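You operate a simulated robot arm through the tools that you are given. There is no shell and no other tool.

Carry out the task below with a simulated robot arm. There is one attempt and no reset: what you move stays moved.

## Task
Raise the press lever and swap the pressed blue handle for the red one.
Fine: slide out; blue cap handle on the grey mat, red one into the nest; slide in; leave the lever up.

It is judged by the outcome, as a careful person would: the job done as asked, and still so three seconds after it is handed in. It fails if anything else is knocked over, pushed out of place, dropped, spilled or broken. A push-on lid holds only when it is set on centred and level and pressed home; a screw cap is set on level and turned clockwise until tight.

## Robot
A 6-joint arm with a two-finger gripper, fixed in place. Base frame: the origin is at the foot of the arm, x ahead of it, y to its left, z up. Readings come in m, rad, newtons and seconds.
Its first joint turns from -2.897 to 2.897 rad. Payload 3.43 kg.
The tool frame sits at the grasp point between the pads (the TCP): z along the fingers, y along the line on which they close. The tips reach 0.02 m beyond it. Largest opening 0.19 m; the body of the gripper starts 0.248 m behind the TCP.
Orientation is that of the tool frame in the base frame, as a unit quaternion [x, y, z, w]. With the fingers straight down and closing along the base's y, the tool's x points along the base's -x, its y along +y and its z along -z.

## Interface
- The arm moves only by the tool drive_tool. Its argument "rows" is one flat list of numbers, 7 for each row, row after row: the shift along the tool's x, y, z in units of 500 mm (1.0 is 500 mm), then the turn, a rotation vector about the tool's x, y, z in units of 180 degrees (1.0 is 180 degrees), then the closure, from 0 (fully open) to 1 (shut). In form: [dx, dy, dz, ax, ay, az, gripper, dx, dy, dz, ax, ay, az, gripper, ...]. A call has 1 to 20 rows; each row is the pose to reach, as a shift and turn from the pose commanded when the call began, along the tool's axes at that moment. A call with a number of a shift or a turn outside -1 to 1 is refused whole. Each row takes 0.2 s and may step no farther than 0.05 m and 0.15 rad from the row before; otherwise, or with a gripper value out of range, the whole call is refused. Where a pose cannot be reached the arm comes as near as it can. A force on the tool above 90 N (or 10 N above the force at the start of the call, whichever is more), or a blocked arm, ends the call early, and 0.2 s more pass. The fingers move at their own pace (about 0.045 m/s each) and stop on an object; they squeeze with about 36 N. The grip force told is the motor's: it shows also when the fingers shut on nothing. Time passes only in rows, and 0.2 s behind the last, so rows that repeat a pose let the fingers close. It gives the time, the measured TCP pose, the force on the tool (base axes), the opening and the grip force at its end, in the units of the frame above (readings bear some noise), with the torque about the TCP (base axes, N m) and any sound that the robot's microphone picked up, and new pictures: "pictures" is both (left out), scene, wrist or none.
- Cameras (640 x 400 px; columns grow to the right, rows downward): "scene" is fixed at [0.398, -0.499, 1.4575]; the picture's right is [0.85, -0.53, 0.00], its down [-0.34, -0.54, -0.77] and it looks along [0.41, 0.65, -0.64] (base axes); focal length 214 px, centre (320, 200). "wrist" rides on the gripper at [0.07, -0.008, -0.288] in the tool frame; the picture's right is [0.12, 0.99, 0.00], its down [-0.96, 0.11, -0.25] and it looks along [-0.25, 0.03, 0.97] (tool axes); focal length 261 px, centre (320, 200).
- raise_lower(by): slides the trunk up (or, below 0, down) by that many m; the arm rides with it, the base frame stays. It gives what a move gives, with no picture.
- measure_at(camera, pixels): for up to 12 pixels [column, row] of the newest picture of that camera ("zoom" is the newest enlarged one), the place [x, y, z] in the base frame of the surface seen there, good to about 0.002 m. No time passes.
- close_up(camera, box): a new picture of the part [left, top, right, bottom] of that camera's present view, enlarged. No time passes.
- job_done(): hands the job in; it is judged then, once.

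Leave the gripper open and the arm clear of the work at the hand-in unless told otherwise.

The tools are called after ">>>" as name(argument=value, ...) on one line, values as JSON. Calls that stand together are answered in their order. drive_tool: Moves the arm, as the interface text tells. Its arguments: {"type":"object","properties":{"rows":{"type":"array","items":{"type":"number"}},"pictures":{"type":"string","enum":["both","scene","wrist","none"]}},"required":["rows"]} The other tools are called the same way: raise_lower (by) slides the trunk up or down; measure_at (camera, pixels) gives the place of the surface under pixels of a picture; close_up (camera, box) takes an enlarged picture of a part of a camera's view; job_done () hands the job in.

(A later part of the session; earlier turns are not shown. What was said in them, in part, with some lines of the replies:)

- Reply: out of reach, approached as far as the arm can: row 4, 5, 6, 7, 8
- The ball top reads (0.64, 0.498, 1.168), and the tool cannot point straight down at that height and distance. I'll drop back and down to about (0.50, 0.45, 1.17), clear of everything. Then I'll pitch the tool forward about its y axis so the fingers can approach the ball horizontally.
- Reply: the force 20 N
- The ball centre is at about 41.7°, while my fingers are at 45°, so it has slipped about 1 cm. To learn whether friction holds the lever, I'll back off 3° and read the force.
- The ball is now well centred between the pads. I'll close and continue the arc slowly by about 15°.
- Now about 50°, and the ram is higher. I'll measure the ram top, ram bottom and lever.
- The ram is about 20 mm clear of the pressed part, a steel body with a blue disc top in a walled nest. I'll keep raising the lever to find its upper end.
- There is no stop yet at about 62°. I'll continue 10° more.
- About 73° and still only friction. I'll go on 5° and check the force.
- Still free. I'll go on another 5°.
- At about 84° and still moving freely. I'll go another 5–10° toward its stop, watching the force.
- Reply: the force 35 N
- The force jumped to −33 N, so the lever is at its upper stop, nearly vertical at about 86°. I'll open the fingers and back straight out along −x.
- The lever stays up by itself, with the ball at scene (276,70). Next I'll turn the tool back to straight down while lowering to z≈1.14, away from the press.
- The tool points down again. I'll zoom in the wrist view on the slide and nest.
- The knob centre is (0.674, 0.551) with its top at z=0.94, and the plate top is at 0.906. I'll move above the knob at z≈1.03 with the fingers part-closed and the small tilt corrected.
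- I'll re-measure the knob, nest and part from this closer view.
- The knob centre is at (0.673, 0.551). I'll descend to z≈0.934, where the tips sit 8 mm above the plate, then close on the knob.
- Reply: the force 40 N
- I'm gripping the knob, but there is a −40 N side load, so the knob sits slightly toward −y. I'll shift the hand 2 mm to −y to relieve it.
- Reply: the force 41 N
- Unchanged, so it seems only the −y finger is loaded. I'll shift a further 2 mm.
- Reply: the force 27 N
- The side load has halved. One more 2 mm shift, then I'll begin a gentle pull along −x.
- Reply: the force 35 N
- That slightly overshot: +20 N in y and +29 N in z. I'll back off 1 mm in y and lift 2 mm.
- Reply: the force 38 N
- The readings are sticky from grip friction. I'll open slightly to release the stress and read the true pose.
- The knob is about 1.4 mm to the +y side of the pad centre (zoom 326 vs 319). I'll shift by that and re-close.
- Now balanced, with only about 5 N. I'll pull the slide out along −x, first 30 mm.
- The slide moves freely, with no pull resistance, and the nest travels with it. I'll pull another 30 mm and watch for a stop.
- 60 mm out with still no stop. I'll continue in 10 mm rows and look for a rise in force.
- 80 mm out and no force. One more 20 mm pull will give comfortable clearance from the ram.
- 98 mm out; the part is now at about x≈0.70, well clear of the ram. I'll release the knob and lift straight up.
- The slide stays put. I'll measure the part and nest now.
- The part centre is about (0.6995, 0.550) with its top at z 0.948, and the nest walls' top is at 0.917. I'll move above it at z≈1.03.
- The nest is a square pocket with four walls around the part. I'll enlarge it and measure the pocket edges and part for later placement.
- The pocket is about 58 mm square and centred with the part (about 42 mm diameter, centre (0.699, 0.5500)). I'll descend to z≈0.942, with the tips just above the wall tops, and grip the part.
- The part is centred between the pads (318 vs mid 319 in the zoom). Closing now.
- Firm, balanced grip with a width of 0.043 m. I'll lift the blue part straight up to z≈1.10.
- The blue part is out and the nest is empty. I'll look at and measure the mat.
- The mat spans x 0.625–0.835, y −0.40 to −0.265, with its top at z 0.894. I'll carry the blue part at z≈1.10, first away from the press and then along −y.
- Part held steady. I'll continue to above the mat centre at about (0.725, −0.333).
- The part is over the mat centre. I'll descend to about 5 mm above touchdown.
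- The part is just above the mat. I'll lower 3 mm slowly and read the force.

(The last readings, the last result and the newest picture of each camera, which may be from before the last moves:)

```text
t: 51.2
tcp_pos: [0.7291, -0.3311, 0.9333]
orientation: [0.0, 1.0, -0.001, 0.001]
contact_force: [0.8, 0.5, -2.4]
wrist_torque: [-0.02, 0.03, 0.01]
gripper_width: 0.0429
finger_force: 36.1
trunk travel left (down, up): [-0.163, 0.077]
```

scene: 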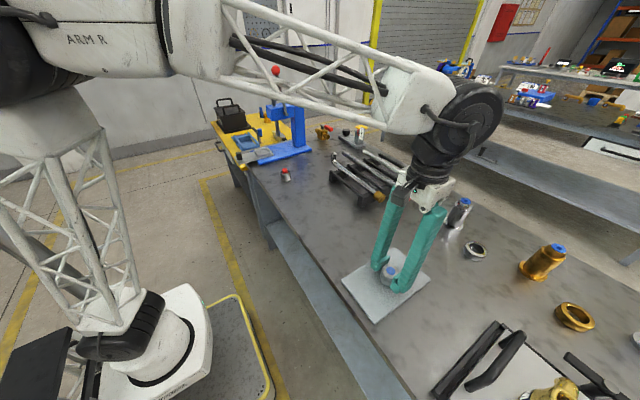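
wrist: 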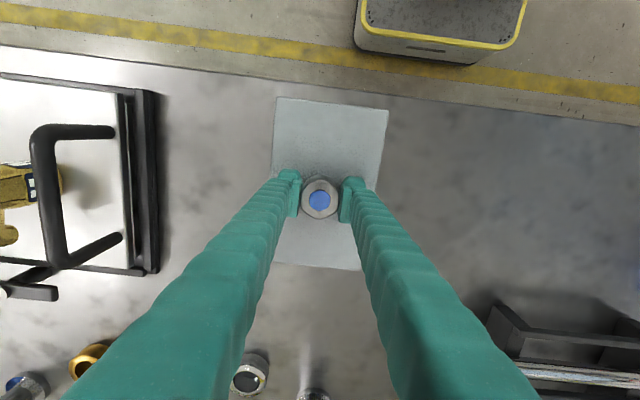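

Not touching yet. I'll lower another 2 mm.

>>> drive_tool(rows=[0, 0, 0.002, 0, 0, 0, 1, 0, 0, 0.004, 0, 0, 0, 1, 0, 0, 0.004, 0, 0, 0, 1], pictures="none")

```text
t: 52.0
tcp_pos: [0.7281, -0.3319, 0.9314]
orientation: [0.0, 1.0, 0.0, 0.001]
contact_force: [0.3, -1.2, -2.4]
wrist_torque: [0.02, -0.03, 0.01]
gripper_width: 0.0428
finger_force: 35.9
trunk travel left (down, up): [-0.163, 0.077]
```

>>> drive_tool(rows=[0, 0, 0.002, 0, 0, 0, 1, 0, 0, 0.003, 0, 0, 0, 1, 0, 0, 0.003, 0, 0, 0, 1], pictures="wrist")

>>> close_up(camera="scene", box=[365, 255, 415, 305])

```text
t: 52.8
tcp_pos: [0.7274, -0.3325, 0.93]
orientation: [0.0, 1.0, 0.0, 0.0]
contact_force: [-0.1, 0.4, 5.3]
wrist_torque: [-0.04, -0.06, -0.01]
gripper_width: 0.0428
finger_force: 36.2
trunk travel left (down, up): [-0.163, 0.077]
```

wrist: 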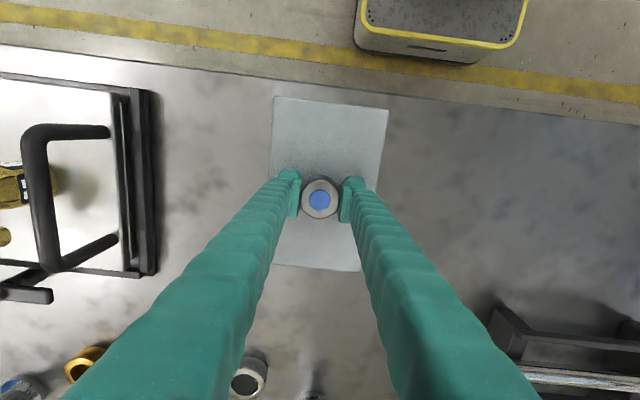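

```text
8.00 times, centred on (390, 280) of scene
```

zoom: 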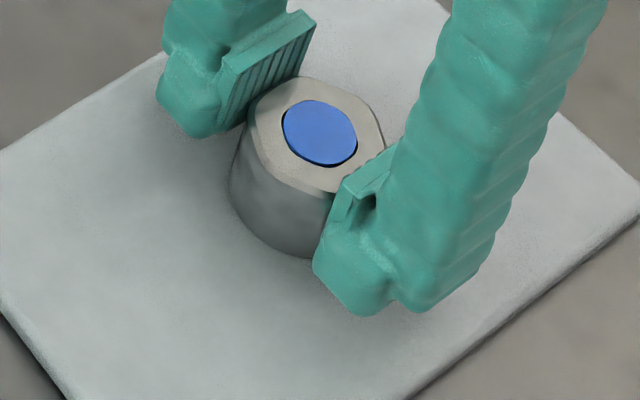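

The force changed from −2.4 to +5.3 N, so the part is standing on the mat. I'll open and lift straight up.

>>> drive_tool(rows=[0, 0, 0, 0, 0, 0, 0.6, 0, 0, 0, 0, 0, 0, 0.6, 0, 0, 0, 0, 0, 0, 0.6, 0, 0, 0, 0, 0, 0, 0.6, 0, 0, -0.04, 0, 0, 0, 0.6, 0, 0, -0.1, 0, 0, 0, 0.6, 0, 0, -0.19, 0, 0, 0, 0.55, 0, 0, -0.28, 0, 0, 0, 0.55, 0, 0, -0.34, 0, 0, 0, 0.55], pictures="both")

>>> close_up(camera="scene", box=[340, 230, 440, 330])

```text
t: 54.8
tcp_pos: [0.7277, -0.3342, 1.0997]
orientation: [0.0, 1.0, 0.0, 0.001]
contact_force: [0.6, -0.3, 0.4]
wrist_torque: [0.01, 0.04, 0.03]
gripper_width: 0.0856
finger_force: 0.1
trunk travel left (down, up): [-0.163, 0.077]
```

scene: 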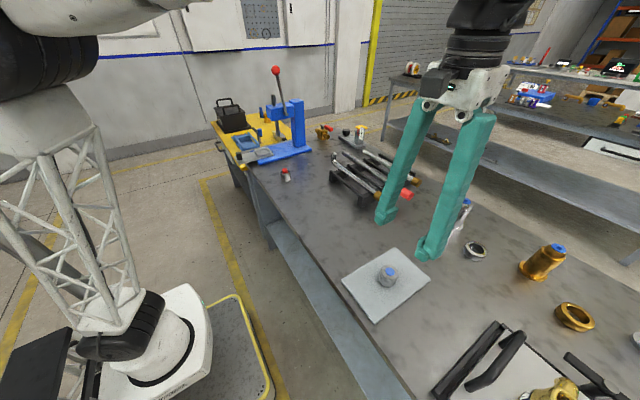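
wrist: 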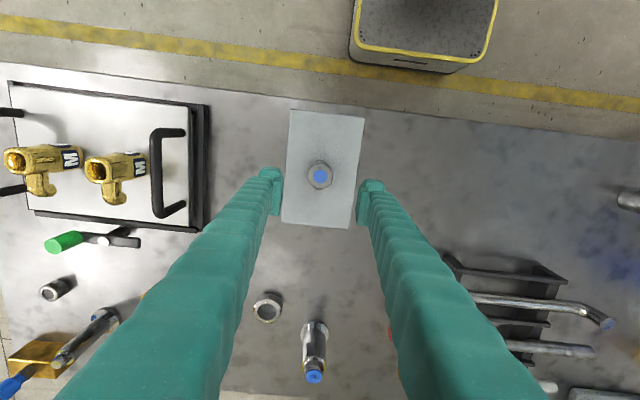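

```text
4.00 times, centred on (390, 280) of scene
```

zoom: 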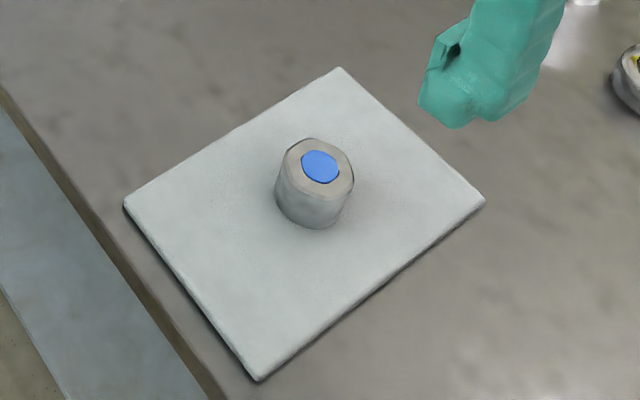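

The blue part stands upright in the middle of the mat. Next I'll travel back along +y toward the red-capped part near (0.70, 0.28).

>>> drive_tool(rows=[0.02, 0.05, 0, 0, 0, 0, 0.55, 0.05, 0.13, 0, 0, 0, 0, 0.55, 0.08, 0.215, 0, 0, 0, 0, 0.55, 0.11, 0.3, 0, 0, 0, 0, 0.55, 0.136, 0.388, 0, 0, 0, 0, 0.55, 0.136, 0.476, 0, 0, 0, 0, 0.55, 0.136, 0.564, 0, 0, 0, 0, 0.55, 0.136, 0.652, 0, 0, 0, 0, 0.55, 0.136, 0.74, 0, 0, 0, 0, 0.55, 0.136, 0.828, 0, 0, 0, 0, 0.55, 0.136, 0.916, 0, 0, 0, 0, 0.55, 0.136, 0.98, 0, 0, 0, 0, 0.55], pictures="both")

```text
t: 57.4
tcp_pos: [0.6604, 0.1588, 1.1006]
orientation: [0.001, 1.0, 0.0, 0.0]
contact_force: [0.4, -0.9, -0.3]
wrist_torque: [0.07, 0.0, -0.02]
gripper_width: 0.0855
finger_force: 0.1
trunk travel left (down, up): [-0.163, 0.077]
```

scene: 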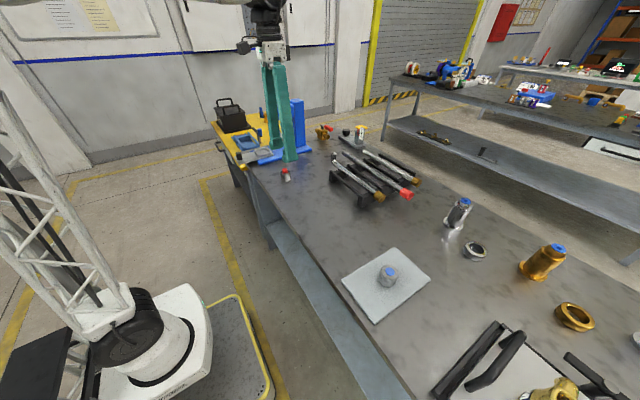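
wrist: 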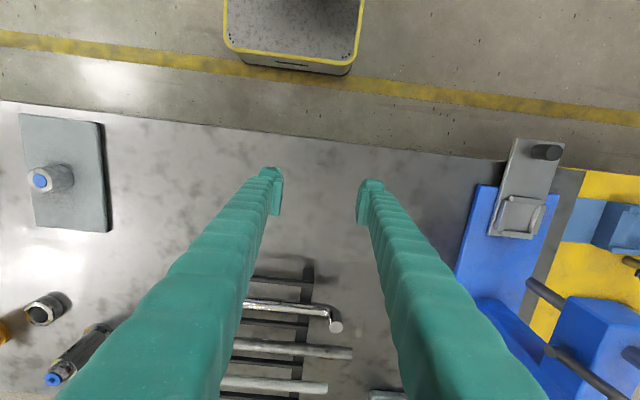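

The red part is hidden by the right finger. I'll move to about (0.69, 0.285).

>>> drive_tool(rows=[-0.02, 0.08, 0, 0, 0, 0, 0.55, -0.04, 0.16, 0, 0, 0, 0, 0.55, -0.06, 0.25, 0, 0, 0, 0, 0.55, -0.06, 0.25, 0, 0, 0, 0, 0.55], pictures="both")

>>> close_up(camera="wrist", box=[270, 130, 370, 250])

```text
t: 58.4
tcp_pos: [0.6909, 0.2833, 1.0991]
orientation: [-0.001, 1.0, 0.0, 0.001]
contact_force: [0.5, 1.4, -1.4]
wrist_torque: [-0.02, 0.03, 0.0]
gripper_width: 0.0855
finger_force: 0.1
trunk travel left (down, up): [-0.163, 0.077]
```

scene: 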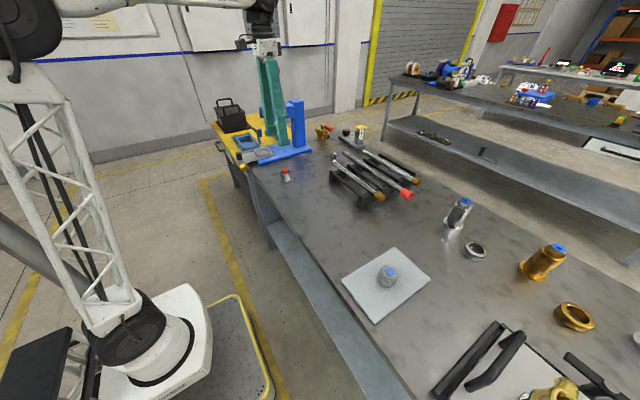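
wrist: 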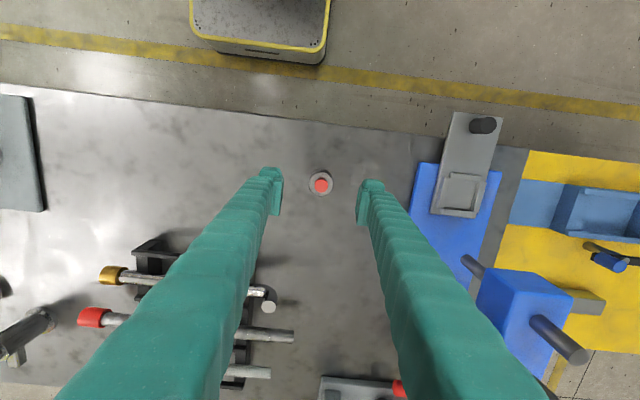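

```text
3.33 times, centred on (320, 190) of wrist
```

zoom: 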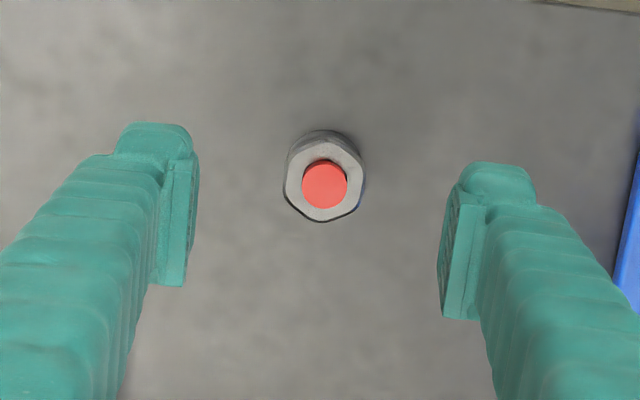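

The red-capped part is between the fingers at (320,185). I'll measure it.

>>> measure_at(camera="zoom", pixels=[[325, 185], [345, 185], [305, 185], [325, 204], [325, 165], [291, 185], [358, 185], [322, 215], [322, 143], [250, 250], [322, 100]])

```text
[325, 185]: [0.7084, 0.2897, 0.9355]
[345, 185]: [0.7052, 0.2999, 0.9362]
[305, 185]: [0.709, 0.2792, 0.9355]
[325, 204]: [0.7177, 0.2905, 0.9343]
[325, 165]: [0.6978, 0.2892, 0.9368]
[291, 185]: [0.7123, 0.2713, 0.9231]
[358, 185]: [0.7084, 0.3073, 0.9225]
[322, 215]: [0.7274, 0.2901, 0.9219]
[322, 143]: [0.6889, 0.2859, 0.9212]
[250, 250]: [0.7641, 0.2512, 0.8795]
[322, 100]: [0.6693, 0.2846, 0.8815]
```

The red part's centre is (0.7075, 0.289), its body top is at 0.9225, the cap top at 0.9355 and the bench at 0.880. I'll descend to TCP z≈0.918, the same grip height relative to the part as with the blue one.

>>> drive_tool(rows=[-0.033, 0.0106, 0.05, 0, 0, 0, 0.55, -0.033, 0.0106, 0.13, 0, 0, 0, 0.55, -0.033, 0.0106, 0.21, 0, 0, 0, 0.55, -0.033, 0.0106, 0.28, 0, 0, 0, 0.55, -0.033, 0.0106, 0.33, 0, 0, 0, 0.55, -0.033, 0.0106, 0.362, 0, 0, 0, 0.55, -0.033, 0.0106, 0.362, 0, 0, 0, 0.55], pictures="both")

>>> close_up(camera="wrist", box=[270, 140, 370, 260])

>>> close_up(camera="scene", box=[260, 145, 310, 195])

```text
t: 60.0
tcp_pos: [0.7075, 0.2866, 0.9176]
orientation: [0.0, 1.0, 0.0, 0.001]
contact_force: [-0.1, 0.2, -0.2]
wrist_torque: [0.02, -0.01, 0.01]
gripper_width: 0.0856
finger_force: 0.0
trunk travel left (down, up): [-0.163, 0.077]
```

scene: 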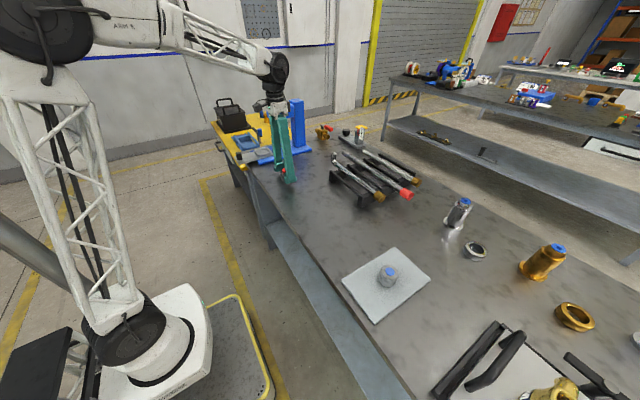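
wrist: 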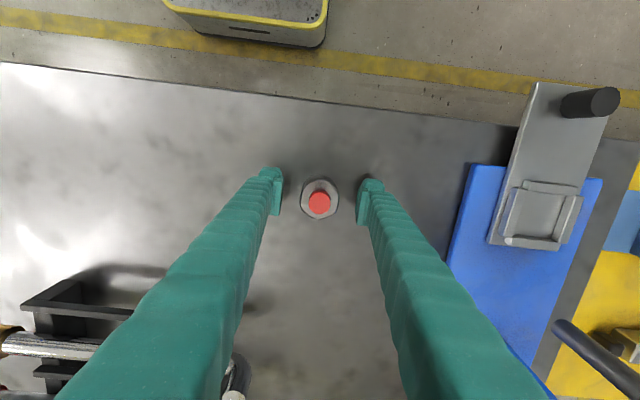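

```text
3.33 times, centred on (320, 200) of wrist
```

zoom: 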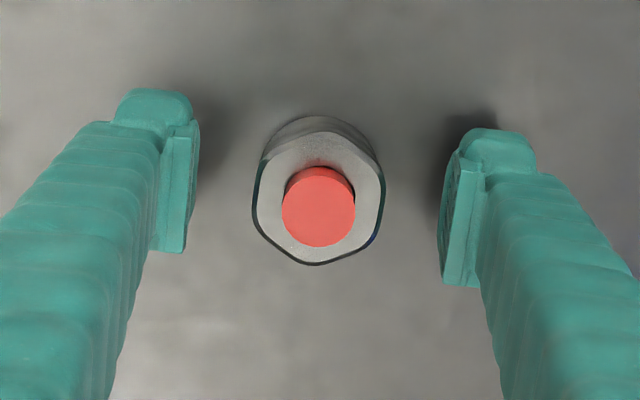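

```text
8.00 times, centred on (285, 170) of scene
```

zoom: 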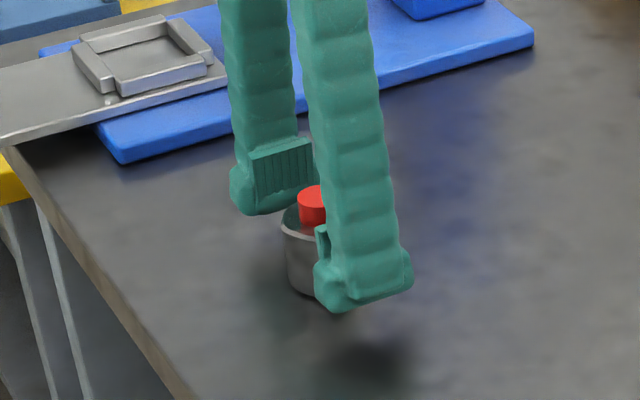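

The part is centred between the pads. Closing.

>>> drive_tool(rows=[0, 0, 0, 0, 0, 0, 1, 0, 0, 0, 0, 0, 0, 1, 0, 0, 0, 0, 0, 0, 1, 0, 0, 0, 0, 0, 0, 1, 0, 0, 0, 0, 0, 0, 1], pictures="wrist")

>>> close_up(camera="wrist", box=[270, 140, 370, 260])

```text
t: 61.2
tcp_pos: [0.7076, 0.2883, 0.9181]
orientation: [0.0, 1.0, 0.001, 0.001]
contact_force: [1.1, -1.0, 3.1]
wrist_torque: [-0.02, 0.03, -0.01]
gripper_width: 0.0428
finger_force: 36.0
trunk travel left (down, up): [-0.163, 0.077]
```

wrist: 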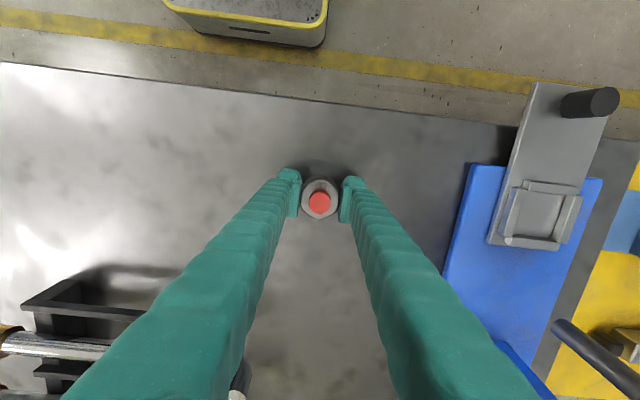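

```text
3.33 times, centred on (320, 200) of wrist
```

zoom: 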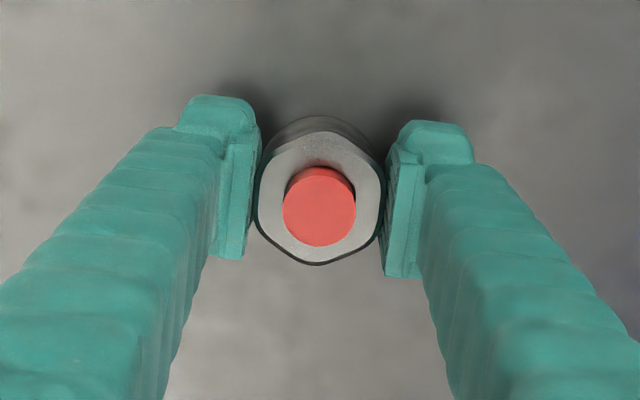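

Balanced grip at 0.0428 m. I'll lift to z≈1.06 and carry it over the empty nest at (0.699, 0.550).

>>> drive_tool(rows=[0, 0, -0.02, 0, 0, 0, 1, 0, 0, -0.06, 0, 0, 0, 1, 0, 0, -0.14, 0, 0, 0, 1, 0, 0, -0.22, 0, 0, 0, 1, 0, 0, -0.284, 0, 0, 0, 1, 0.03, 0.06, -0.284, 0, 0, 0, 1, 0.04, 0.14, -0.284, 0, 0, 0, 1, 0.04, 0.225, -0.284, 0, 0, 0, 1, 0.04, 0.31, -0.284, 0, 0, 0, 1, 0.04, 0.395, -0.284, 0, 0, 0, 1, 0.03, 0.47, -0.284, 0, 0, 0, 1, 0.0172, 0.524, -0.284, 0, 0, 0, 1, 0.0172, 0.524, -0.284, 0, 0, 0, 1], pictures="both")

>>> close_up(camera="wrist", box=[270, 120, 370, 240])

>>> close_up(camera="scene", box=[230, 90, 300, 170])

```text
t: 64.0
tcp_pos: [0.6993, 0.5502, 1.0597]
orientation: [-0.001, 1.0, 0.0, 0.001]
contact_force: [-0.1, 0.0, -2.1]
wrist_torque: [-0.03, 0.05, 0.0]
gripper_width: 0.0427
finger_force: 36.7
trunk travel left (down, up): [-0.163, 0.077]
```

scene: 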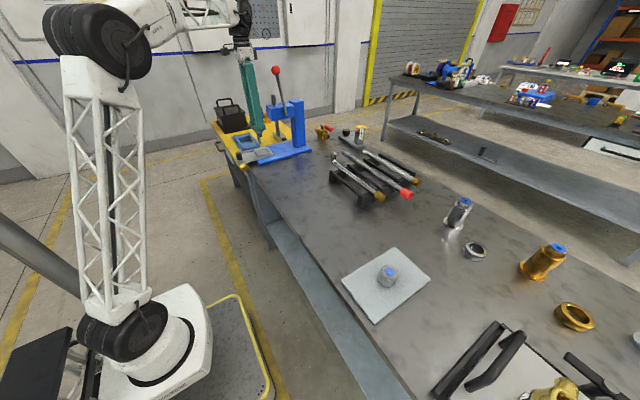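
wrist: 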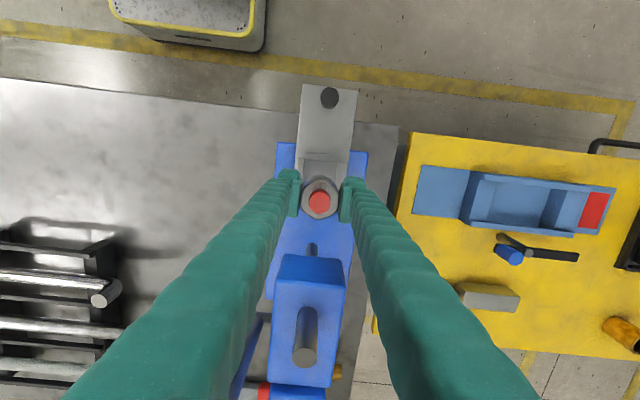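

```text
3.33 times, centred on (320, 180) of wrist
```

zoom: 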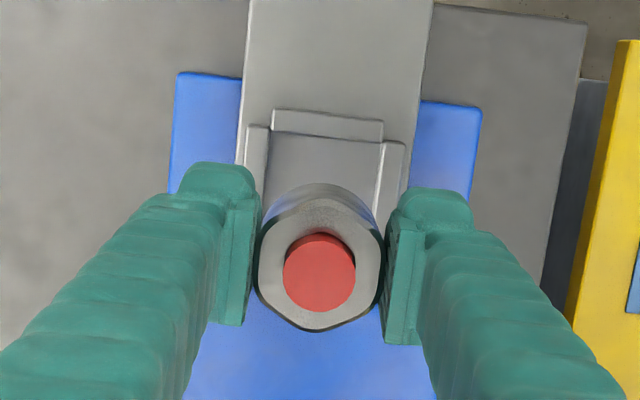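

```text
5.00 times, centred on (265, 130) of scene
```

zoom: 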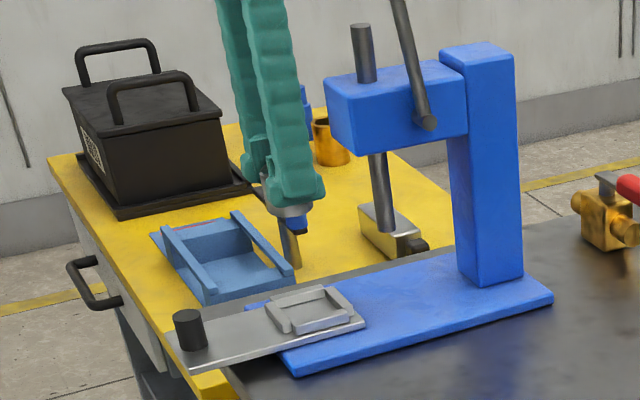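

Aligned over the pocket. I'll descend to z≈0.958, where the part bottom is just above the wall tops, and check.

>>> drive_tool(rows=[0, 0, 0.06, 0, 0, 0, 1, 0, 0, 0.12, 0, 0, 0, 1, 0, 0, 0.17, 0, 0, 0, 1, 0, 0, 0.202, 0, 0, 0, 1, 0, 0, 0.202, 0, 0, 0, 1], pictures="both")

>>> close_up(camera="wrist", box=[270, 130, 370, 250])

>>> close_up(camera="scene", box=[245, 130, 290, 170])

```text
t: 65.2
tcp_pos: [0.6974, 0.5501, 0.9596]
orientation: [0.001, 1.0, 0.001, 0.001]
contact_force: [-0.3, -0.1, -1.2]
wrist_torque: [0.01, 0.0, 0.01]
gripper_width: 0.0427
finger_force: 36.2
trunk travel left (down, up): [-0.163, 0.077]
```

scene: 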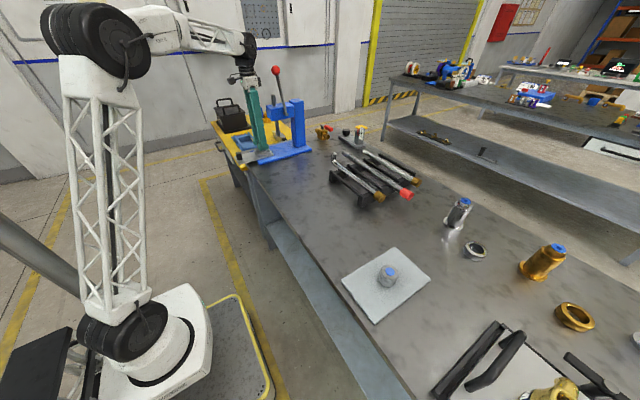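
wrist: 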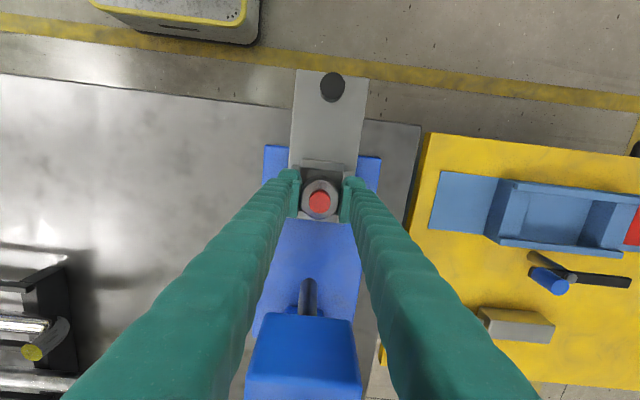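

```text
3.33 times, centred on (320, 190) of wrist
```

zoom: 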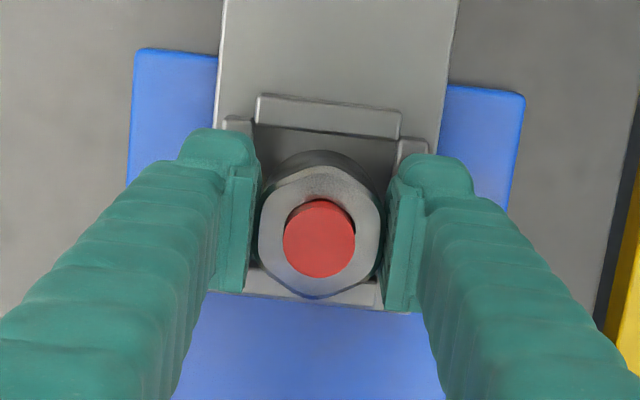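

```text
10.00 times, centred on (268, 150) of scene
```

zoom: 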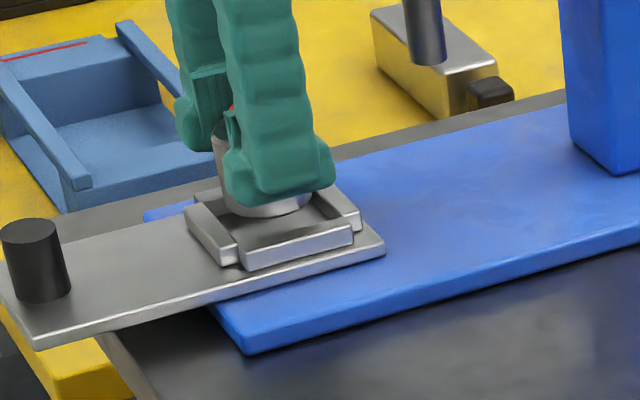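

Well aligned. I'll lower into the pocket to z≈0.946, then go slowly.

>>> drive_tool(rows=[-0.002, 0, 0.008, 0, 0, 0, 1, -0.002, 0, 0.016, 0, 0, 0, 1, -0.002, 0, 0.022, 0, 0, 0, 1, -0.002, 0, 0.027, 0, 0, 0, 1, -0.002, 0, 0.027, 0, 0, 0, 1], pictures="none")

```text
t: 66.4
tcp_pos: [0.699, 0.551, 0.9462]
orientation: [-0.001, 1.0, 0.0, 0.0]
contact_force: [-0.5, -0.2, -1.6]
wrist_torque: [0.02, 0.01, 0.0]
gripper_width: 0.0429
finger_force: 36.6
trunk travel left (down, up): [-0.163, 0.077]
```

>>> drive_tool(rows=[0, 0, 0.002, 0, 0, 0, 1, 0, 0, 0.004, 0, 0, 0, 1, 0, 0, 0.005, 0, 0, 0, 1, 0, 0, 0.005, 0, 0, 0, 1], pictures="none")

```text
t: 67.4
tcp_pos: [0.6993, 0.55, 0.9437]
orientation: [0.0, 1.0, 0.001, 0.001]
contact_force: [-0.3, -0.1, -1.1]
wrist_torque: [0.01, -0.03, 0.01]
gripper_width: 0.0429
finger_force: 36.4
trunk travel left (down, up): [-0.163, 0.077]
```

Still no contact. I'll lower another 1.5 mm.

>>> drive_tool(rows=[0, 0, 0.002, 0, 0, 0, 1, 0, 0, 0.003, 0, 0, 0, 1, 0, 0, 0.003, 0, 0, 0, 1], pictures="none")

```text
t: 68.2
tcp_pos: [0.6999, 0.5509, 0.9442]
orientation: [0.0, 1.0, 0.0, 0.002]
contact_force: [0.4, 0.0, 15.7]
wrist_torque: [-0.09, -0.07, 0.03]
gripper_width: 0.0429
finger_force: 35.8
trunk travel left (down, up): [-0.163, 0.077]
```

The contact force is +16 N, so the part is on the pocket floor. I'll open and lift clear.

>>> drive_tool(rows=[0, 0, 0, 0, 0, 0, 0.6, 0, 0, 0, 0, 0, 0, 0.6, 0, 0, 0, 0, 0, 0, 0.6, 0, 0, 0, 0, 0, 0, 0.6, 0, 0, -0.04, 0, 0, 0, 0.55, 0, 0, -0.1, 0, 0, 0, 0.55, 0, 0, -0.17, 0, 0, 0, 0.55, 0, 0, -0.17, 0, 0, 0, 0.55], pictures="both")

>>> close_up(camera="wrist", box=[285, 145, 360, 215])

>>> measure_at(camera="wrist", pixels=[[320, 183], [330, 90], [331, 95]])

```text
t: 70.0
tcp_pos: [0.6995, 0.5508, 1.0288]
orientation: [0.001, 1.0, 0.0, 0.001]
contact_force: [0.3, -0.5, 0.5]
wrist_torque: [0.0, -0.02, 0.02]
gripper_width: 0.0857
finger_force: 0.1
trunk travel left (down, up): [-0.163, 0.077]
```

scene: 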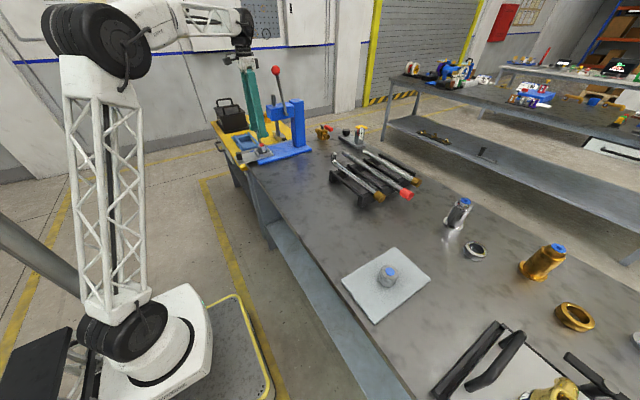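
wrist: 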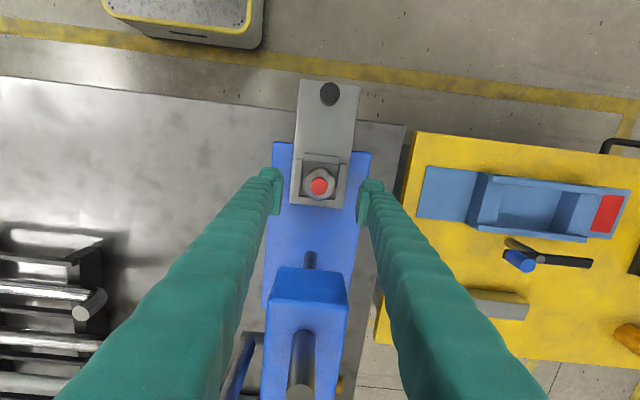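

```text
5.71 times, centred on (322, 180) of wrist
```

zoom: 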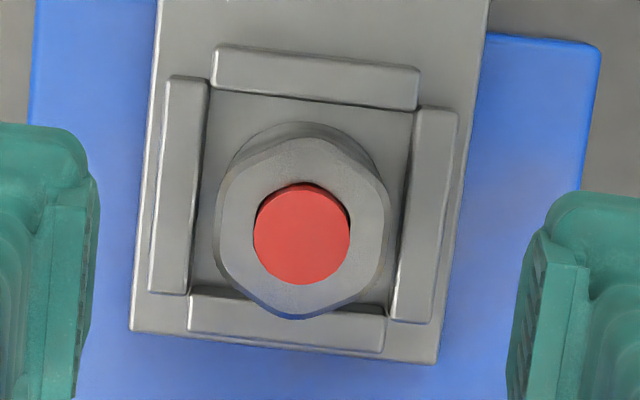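

```text
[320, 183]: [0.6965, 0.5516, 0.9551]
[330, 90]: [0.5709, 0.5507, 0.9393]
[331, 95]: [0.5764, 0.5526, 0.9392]
```

The red part sits upright in the pocket. I'll measure its centring relative to the walls.

>>> measure_at(camera="zoom", pixels=[[302, 148], [302, 308], [222, 230], [384, 230], [318, 92], [318, 62], [290, 335], [198, 185], [410, 205], [302, 235], [275, 302], [350, 348]])

```text
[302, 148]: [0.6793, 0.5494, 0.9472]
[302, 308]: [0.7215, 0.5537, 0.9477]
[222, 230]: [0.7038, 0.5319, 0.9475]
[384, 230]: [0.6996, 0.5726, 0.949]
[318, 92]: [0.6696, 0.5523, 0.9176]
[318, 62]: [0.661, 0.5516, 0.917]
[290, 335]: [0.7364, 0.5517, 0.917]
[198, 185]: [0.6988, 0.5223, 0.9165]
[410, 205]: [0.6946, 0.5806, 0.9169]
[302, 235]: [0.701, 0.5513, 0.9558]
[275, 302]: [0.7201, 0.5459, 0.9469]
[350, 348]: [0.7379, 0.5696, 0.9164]
```

Centred within about 1 mm and seated at the same height as the blue one was. Before sliding in, I'll check the ram's bottom height against the red cap top (0.956).

>>> close_up(camera="scene", box=[250, 90, 310, 165])

```text
5.33 times, centred on (280, 128) of scene
```

zoom: 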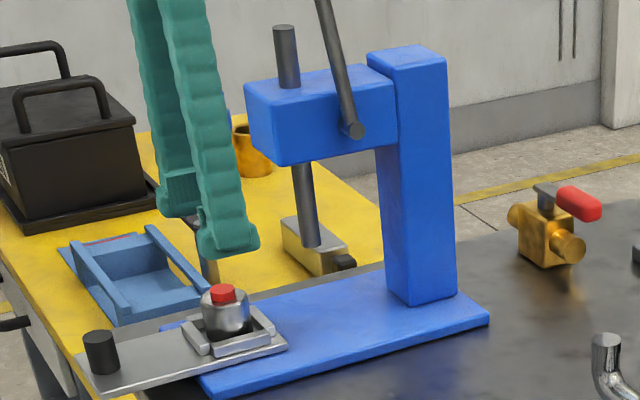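

>>> measure_at(camera="zoom", pixels=[[284, 28], [312, 235], [312, 243], [311, 220], [340, 100], [325, 20]])

```text
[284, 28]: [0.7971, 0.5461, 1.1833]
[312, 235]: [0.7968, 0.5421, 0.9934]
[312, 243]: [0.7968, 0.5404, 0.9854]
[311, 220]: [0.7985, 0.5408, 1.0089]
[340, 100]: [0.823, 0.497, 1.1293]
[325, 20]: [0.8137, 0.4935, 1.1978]
```

The ram bottom is at about 0.98, roughly 25 mm above the red cap. I'll move back over the knob at about (0.5755, 0.5497).

>>> drive_tool(rows=[0.083, -0.001, 0, 0, 0, 0, 0.55, 0.166, -0.002, 0, 0, 0, 0, 0.55, 0.248, -0.002, 0, 0, 0, 0, 0.6, 0.248, -0.002, 0.07, 0, 0, 0, 0.7, 0.248, -0.002, 0.14, 0, 0, 0, 0.75, 0.248, -0.002, 0.1886, 0, 0, 0, 0.75, 0.248, -0.002, 0.1886, 0, 0, 0, 0.75], pictures="both")

>>> close_up(camera="wrist", box=[290, 160, 350, 230])

```text
t: 71.6
tcp_pos: [0.5755, 0.5539, 0.9312]
orientation: [0.0, 1.0, 0.001, 0.001]
contact_force: [-0.6, 0.1, 0.1]
wrist_torque: [0.02, 0.01, 0.02]
gripper_width: 0.0477
finger_force: 0.0
trunk travel left (down, up): [-0.163, 0.077]
```

scene: 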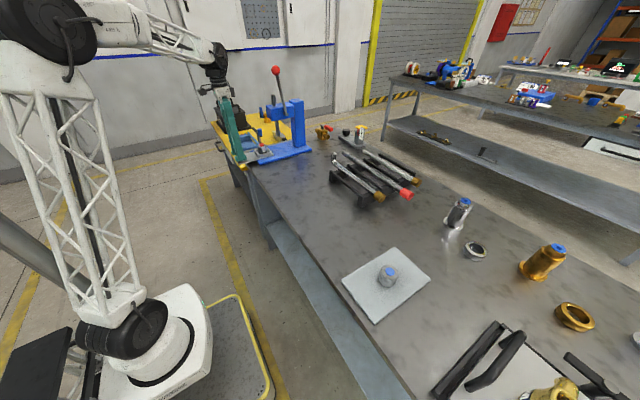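
wrist: 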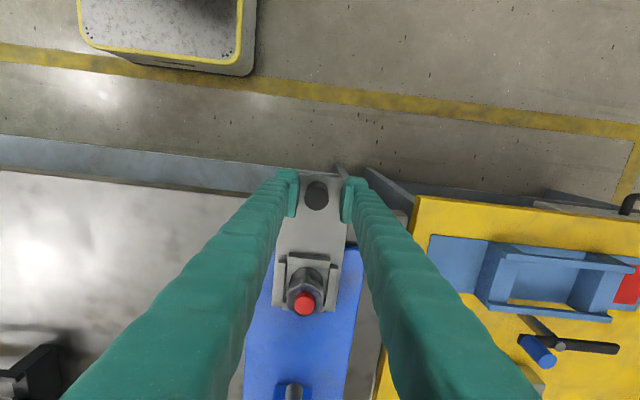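

```text
5.71 times, centred on (320, 195) of wrist
```

zoom: 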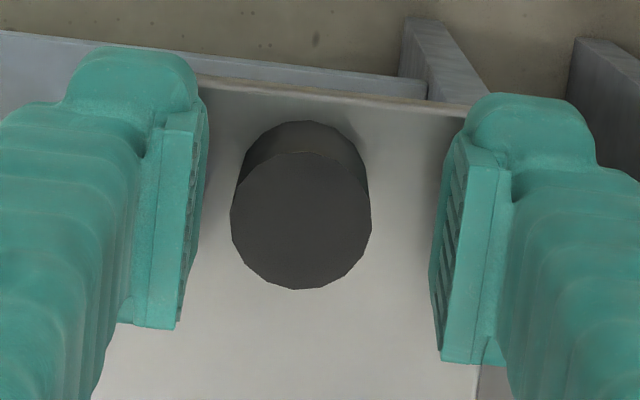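

The knob is about 3.3 mm to the −y side of the pad centre, and I'm slightly low. I'll correct by −3.3 mm in y and +2.5 mm in z.

>>> drive_tool(rows=[0, -0.0033, -0.003, 0, 0, 0, 0.75, 0, -0.0066, -0.005, 0, 0, 0, 0.75, 0, -0.0066, -0.005, 0, 0, 0, 0.75], pictures="wrist")

>>> close_up(camera="wrist", box=[290, 160, 350, 230])

```text
t: 72.4
tcp_pos: [0.5752, 0.5492, 0.936]
orientation: [0.001, 1.0, -0.001, 0.001]
contact_force: [-0.3, 0.3, -0.9]
wrist_torque: [0.0, 0.0, 0.01]
gripper_width: 0.0476
finger_force: 0.0
trunk travel left (down, up): [-0.163, 0.077]
```

wrist: 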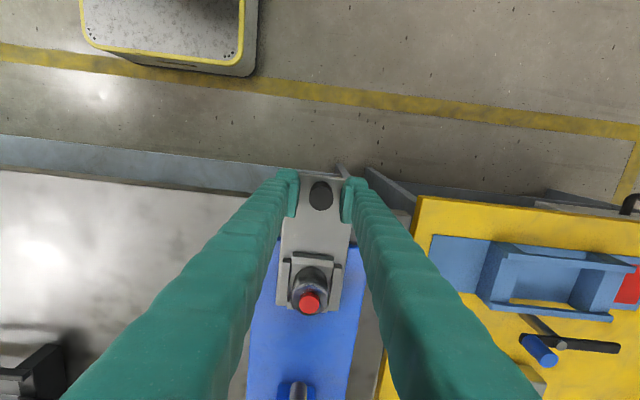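

```text
5.71 times, centred on (320, 195) of wrist
```

zoom: 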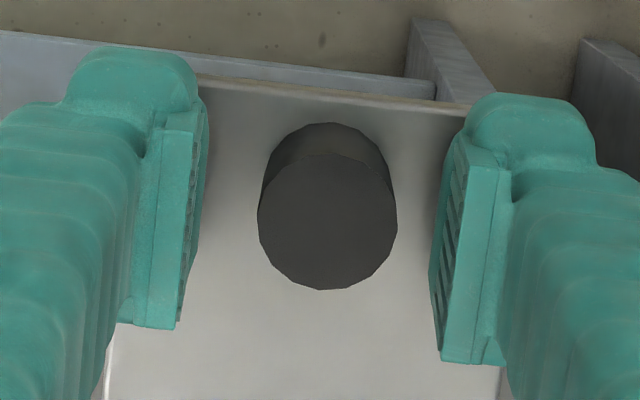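

The knob is now 1.3 mm to the +y side. I'll correct that and close.

>>> drive_tool(rows=[0, 0.0026, 0.002, 0, 0, 0, 0.75, 0, 0.0026, 0.002, 0, 0, 0, 0.75, 0, 0.0026, 0.002, 0, 0, 0, 1, 0, 0.0026, 0.002, 0, 0, 0, 1, 0, 0.0026, 0.002, 0, 0, 0, 1, 0, 0.0026, 0.002, 0, 0, 0, 1], pictures="none")

```text
t: 73.8
tcp_pos: [0.5757, 0.551, 0.9346]
orientation: [-0.001, 1.0, 0.0, 0.001]
contact_force: [0.4, 10.3, 0.8]
wrist_torque: [0.11, -0.06, 0.01]
gripper_width: 0.0265
finger_force: 45.2
trunk travel left (down, up): [-0.163, 0.077]
```

Gripped, with a light load. I'll push the slide in along +x slowly, first 85 mm, at about 7 mm per row so the part doesn't rock.

>>> drive_tool(rows=[-0.006, 0, 0, 0, 0, 0, 1, -0.018, 0, 0, 0, 0, 0, 1, -0.032, 0, 0, 0, 0, 0, 1, -0.046, 0, 0, 0, 0, 0, 1, -0.06, 0, 0, 0, 0, 0, 1, -0.074, 0, 0, 0, 0, 0, 1, -0.088, 0, 0, 0, 0, 0, 1, -0.102, 0, 0, 0, 0, 0, 1, -0.116, 0, 0, 0, 0, 0, 1, -0.13, 0, 0, 0, 0, 0, 1, -0.144, 0, 0, 0, 0, 0, 1, -0.158, 0, 0, 0, 0, 0, 1, -0.17, 0, 0, 0, 0, 0, 1], pictures="both")

>>> close_up(camera="scene", box=[240, 90, 310, 170])

```text
t: 76.6
tcp_pos: [0.6607, 0.5493, 0.9343]
orientation: [-0.001, 1.0, 0.0, 0.002]
contact_force: [0.7, 31.5, 3.6]
wrist_torque: [0.25, 0.08, 0.02]
gripper_width: 0.0267
finger_force: 44.4
trunk travel left (down, up): [-0.163, 0.077]
```

scene: 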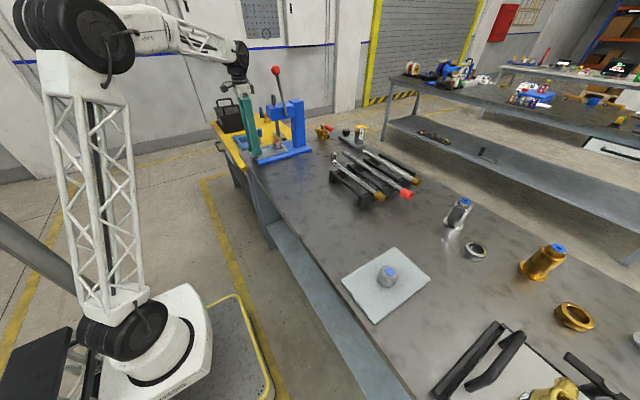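
wrist: 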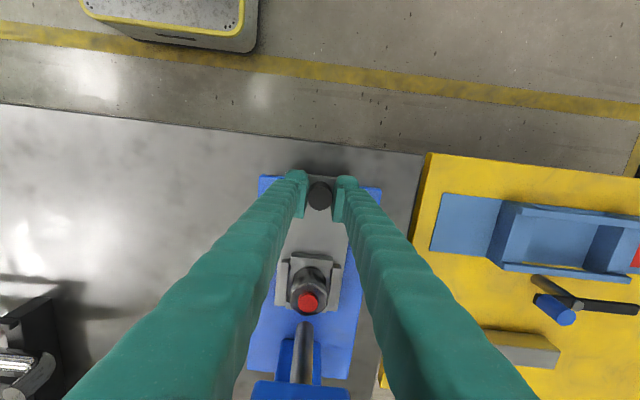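

```text
5.00 times, centred on (275, 130) of scene
```

zoom: 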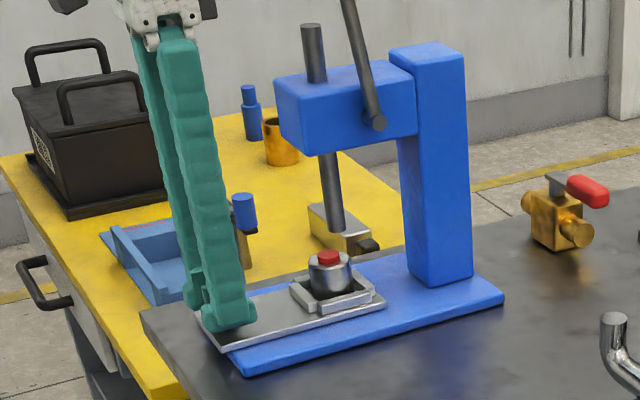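

85 mm in; the side load has crept to +31 N, so I'll ease y by +2 mm. Then I'll push the last 14 mm in small steps.

>>> drive_tool(rows=[0, 0.002, 0, 0, 0, 0, 1, 0, 0.004, 0, 0, 0, 0, 1, -0.006, 0.004, 0, 0, 0, 0, 1, -0.012, 0.004, 0, 0, 0, 0, 1, -0.018, 0.004, 0, 0, 0, 0, 1, -0.022, 0.004, 0, 0, 0, 0, 1], pictures="none")

```text
t: 78.0
tcp_pos: [0.6718, 0.5498, 0.935]
orientation: [0.0, 1.0, -0.002, 0.0]
contact_force: [-1.1, -1.5, -10.0]
wrist_torque: [-0.06, 0.13, -0.01]
gripper_width: 0.0265
finger_force: 44.8
trunk travel left (down, up): [-0.163, 0.077]
```

Now at x=0.6718, and the starting position was about 0.675. I'll push 3 mm more in 1 mm steps.

>>> drive_tool(rows=[-0.002, 0, 0, 0, 0, 0, 1, -0.004, 0, 0, 0, 0, 0, 1, -0.006, 0, 0, 0, 0, 0, 1, -0.006, 0, 0, 0, 0, 0, 1], pictures="both")

>>> close_up(camera="scene", box=[240, 90, 310, 170])

```text
t: 79.0
tcp_pos: [0.6743, 0.5505, 0.9352]
orientation: [0.001, 1.0, 0.0, 0.0]
contact_force: [0.2, -7.8, -5.9]
wrist_torque: [-0.03, 0.15, 0.0]
gripper_width: 0.0266
finger_force: 45.0
trunk travel left (down, up): [-0.163, 0.077]
```

scene: 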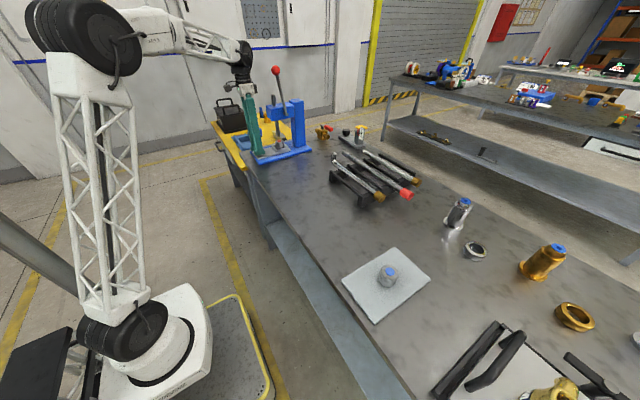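
wrist: 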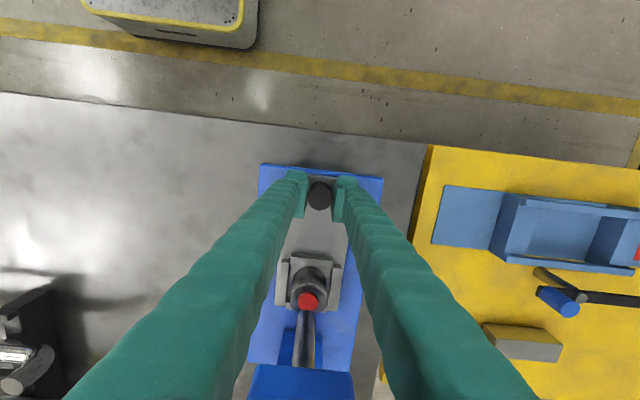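

```text
5.00 times, centred on (275, 130) of scene
```

zoom: 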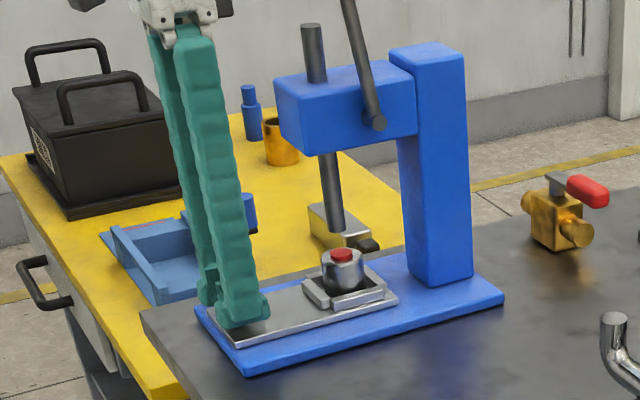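

The position matches the start. I'll push gently 2 mm more to feel for the in-stop.

>>> drive_tool(rows=[-0.002, 0, 0, 0, 0, 0, 1, -0.004, 0, 0, 0, 0, 0, 1, -0.004, 0, 0, 0, 0, 0, 1], pictures="none")

```text
t: 79.8
tcp_pos: [0.6746, 0.55, 0.9349]
orientation: [0.0, 1.0, -0.001, -0.001]
contact_force: [-18.9, -19.8, -15.0]
wrist_torque: [-0.13, 0.39, -0.04]
gripper_width: 0.0267
finger_force: 45.1
trunk travel left (down, up): [-0.163, 0.077]
```

The push met −19 N with no further motion, so the slide is fully home at its stop. I'll open and lift clear.

>>> drive_tool(rows=[0, 0, 0, 0, 0, 0, 0.65, 0, 0, 0, 0, 0, 0, 0.65, 0, 0, 0, 0, 0, 0, 0.65, 0, 0, 0, 0, 0, 0, 0.65, 0.004, 0, -0.05, 0, 0, 0, 0.55, 0.01, 0, -0.13, 0, 0, 0, 0.55, 0.04, 0, -0.2, 0, 0, 0, 0.55, 0.1, 0, -0.27, 0, 0, 0, 0.55, 0.18, 0, -0.3, 0, 0, 0, 0.5, 0.26, 0, -0.32, 0, 0, 0, 0.4], pictures="both")

>>> close_up(camera="scene", box=[240, 70, 320, 165])

>>> close_up(camera="wrist", box=[270, 180, 390, 330])

```text
t: 82.0
tcp_pos: [0.5473, 0.5492, 1.0934]
orientation: [0.001, 1.0, 0.0, -0.001]
contact_force: [1.2, -0.4, -0.7]
wrist_torque: [-0.02, 0.18, -0.03]
gripper_width: 0.114
finger_force: 0.1
trunk travel left (down, up): [-0.163, 0.077]
```

scene: 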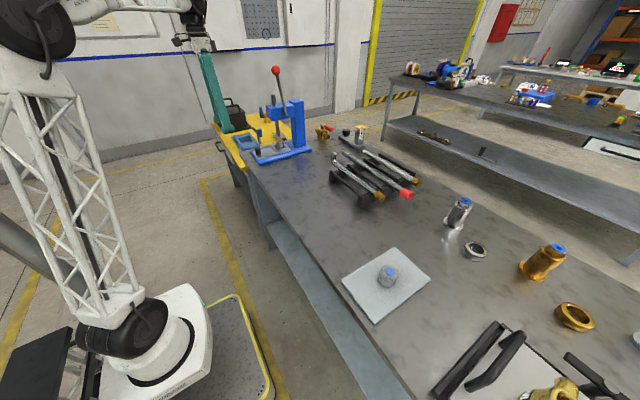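
wrist: 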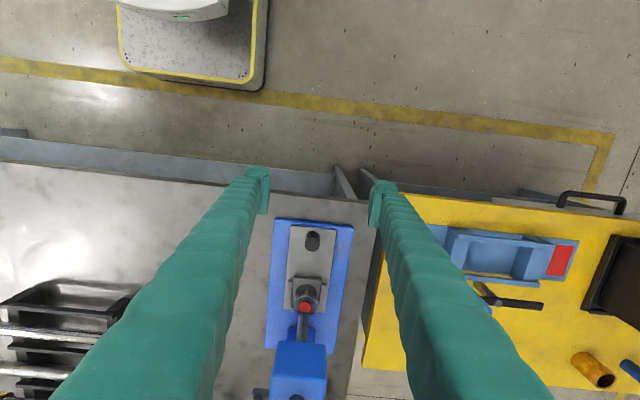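

```text
4.21 times, centred on (280, 118) of scene
```

zoom: 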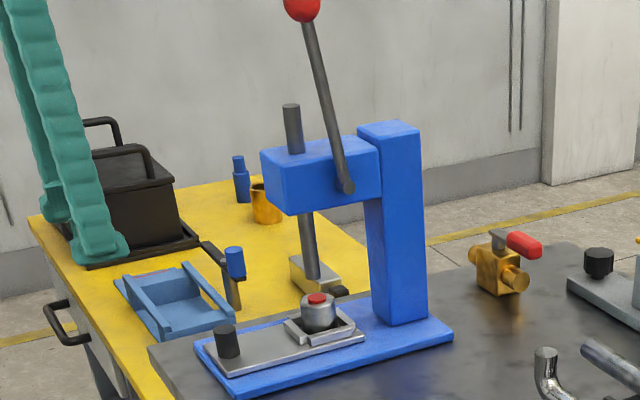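

```text
2.67 times, centred on (330, 255) of wrist
```

zoom: 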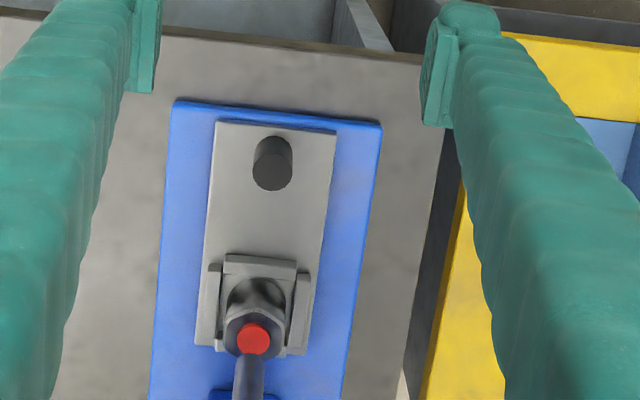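

Slide in, red part under the raised ram, lever up. I'll verify by measuring the knob, part, base corner and ball.

>>> measure_at(camera="zoom", pixels=[[271, 172], [253, 338], [178, 106], [378, 128], [218, 126], [333, 136]])

>>> measure_at(camera="scene", pixels=[[276, 70], [388, 275], [389, 270]])

```text
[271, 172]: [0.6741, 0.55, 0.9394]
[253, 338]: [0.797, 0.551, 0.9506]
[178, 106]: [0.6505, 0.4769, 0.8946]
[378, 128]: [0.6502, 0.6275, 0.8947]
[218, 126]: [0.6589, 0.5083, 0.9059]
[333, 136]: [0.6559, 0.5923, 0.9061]
```

```text
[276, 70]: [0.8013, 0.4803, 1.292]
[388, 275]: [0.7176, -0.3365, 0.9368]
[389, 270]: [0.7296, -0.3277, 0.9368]
```

All as expected: knob back at 0.674, red part at (0.797, 0.551) under the ram, base unmoved, lever up, blue part on the mat. I'll retract the arm to a clear spot with the gripper open.

>>> drive_tool(rows=[0.04, -0.04, -0.04, 0, 0, 0, 0.2, 0.08, -0.1, -0.08, 0, 0, 0, 0, 0.12, -0.17, -0.12, 0, 0, 0, 0, 0.15, -0.24, -0.16, 0, 0, 0, 0, 0.17, -0.31, -0.2, 0, 0, 0, 0, 0.18, -0.38, -0.24, 0, 0, 0, 0, 0.18, -0.42, -0.26, 0, 0, 0, 0, 0.18, -0.42, -0.26, 0, 0, 0, 0, 0.18, -0.42, -0.26, 0, 0, 0, 0], pictures="both")

>>> close_up(camera="scene", box=[240, 60, 330, 170])

>>> close_up(camera="scene", box=[340, 230, 440, 330])

```text
t: 84.0
tcp_pos: [0.4554, 0.3428, 1.2246]
orientation: [0.0, 1.0, 0.0, 0.001]
contact_force: [0.5, -0.9, 0.1]
wrist_torque: [0.0, 0.0, -0.01]
gripper_width: 0.1898
finger_force: 0.1
trunk travel left (down, up): [-0.163, 0.077]
```

scene: 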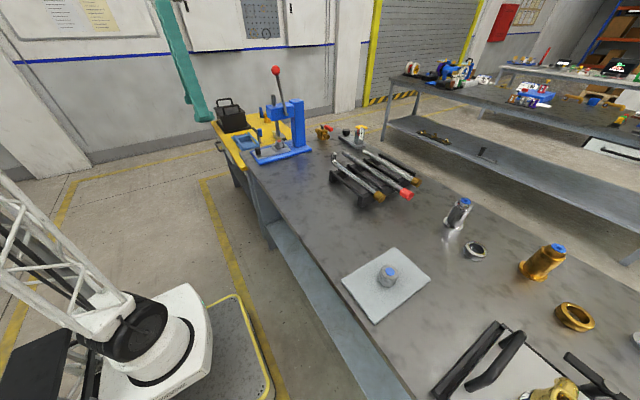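
wrist: 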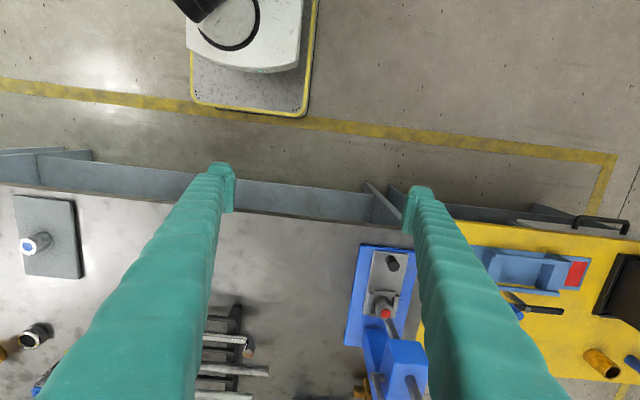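

```text
3.64 times, centred on (285, 115) of scene
```

zoom: 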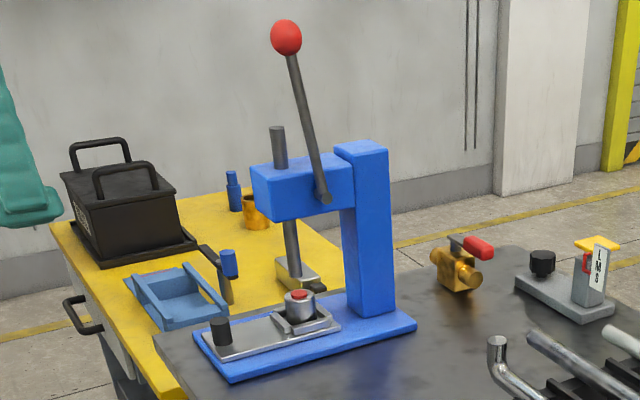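

```text
4.00 times, centred on (390, 280) of scene
```

zoom: 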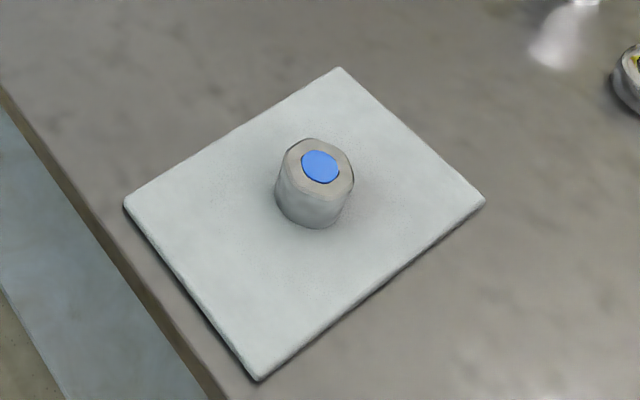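

The lever is up, the slide is in with the red part in the nest, and the blue part is upright on the mat. The arm is clear, the gripper is open and nothing else was disturbed. I'm handing the job in.

>>> job_done()

```text
The job is handed in.
```

The swap is done and I've handed the job in. I haven't seen the judging result.

- **Lever:** raised to its upper stop, and it stayed there after I let go.
- **Blue handle:** standing upright near the middle of the grey mat.
- **Red handle:** seated on the floor of the nest, within about 1 mm of where the blue one sat.
- **Slide:** pushed back in until it met its stop, so the red handle is under the raised ram. The ram sits about 25 mm above the red cap.

I saw nothing else knocked over or moved, and the press base measured in the same place as at the start. The arm is clear of the work with the gripper open.
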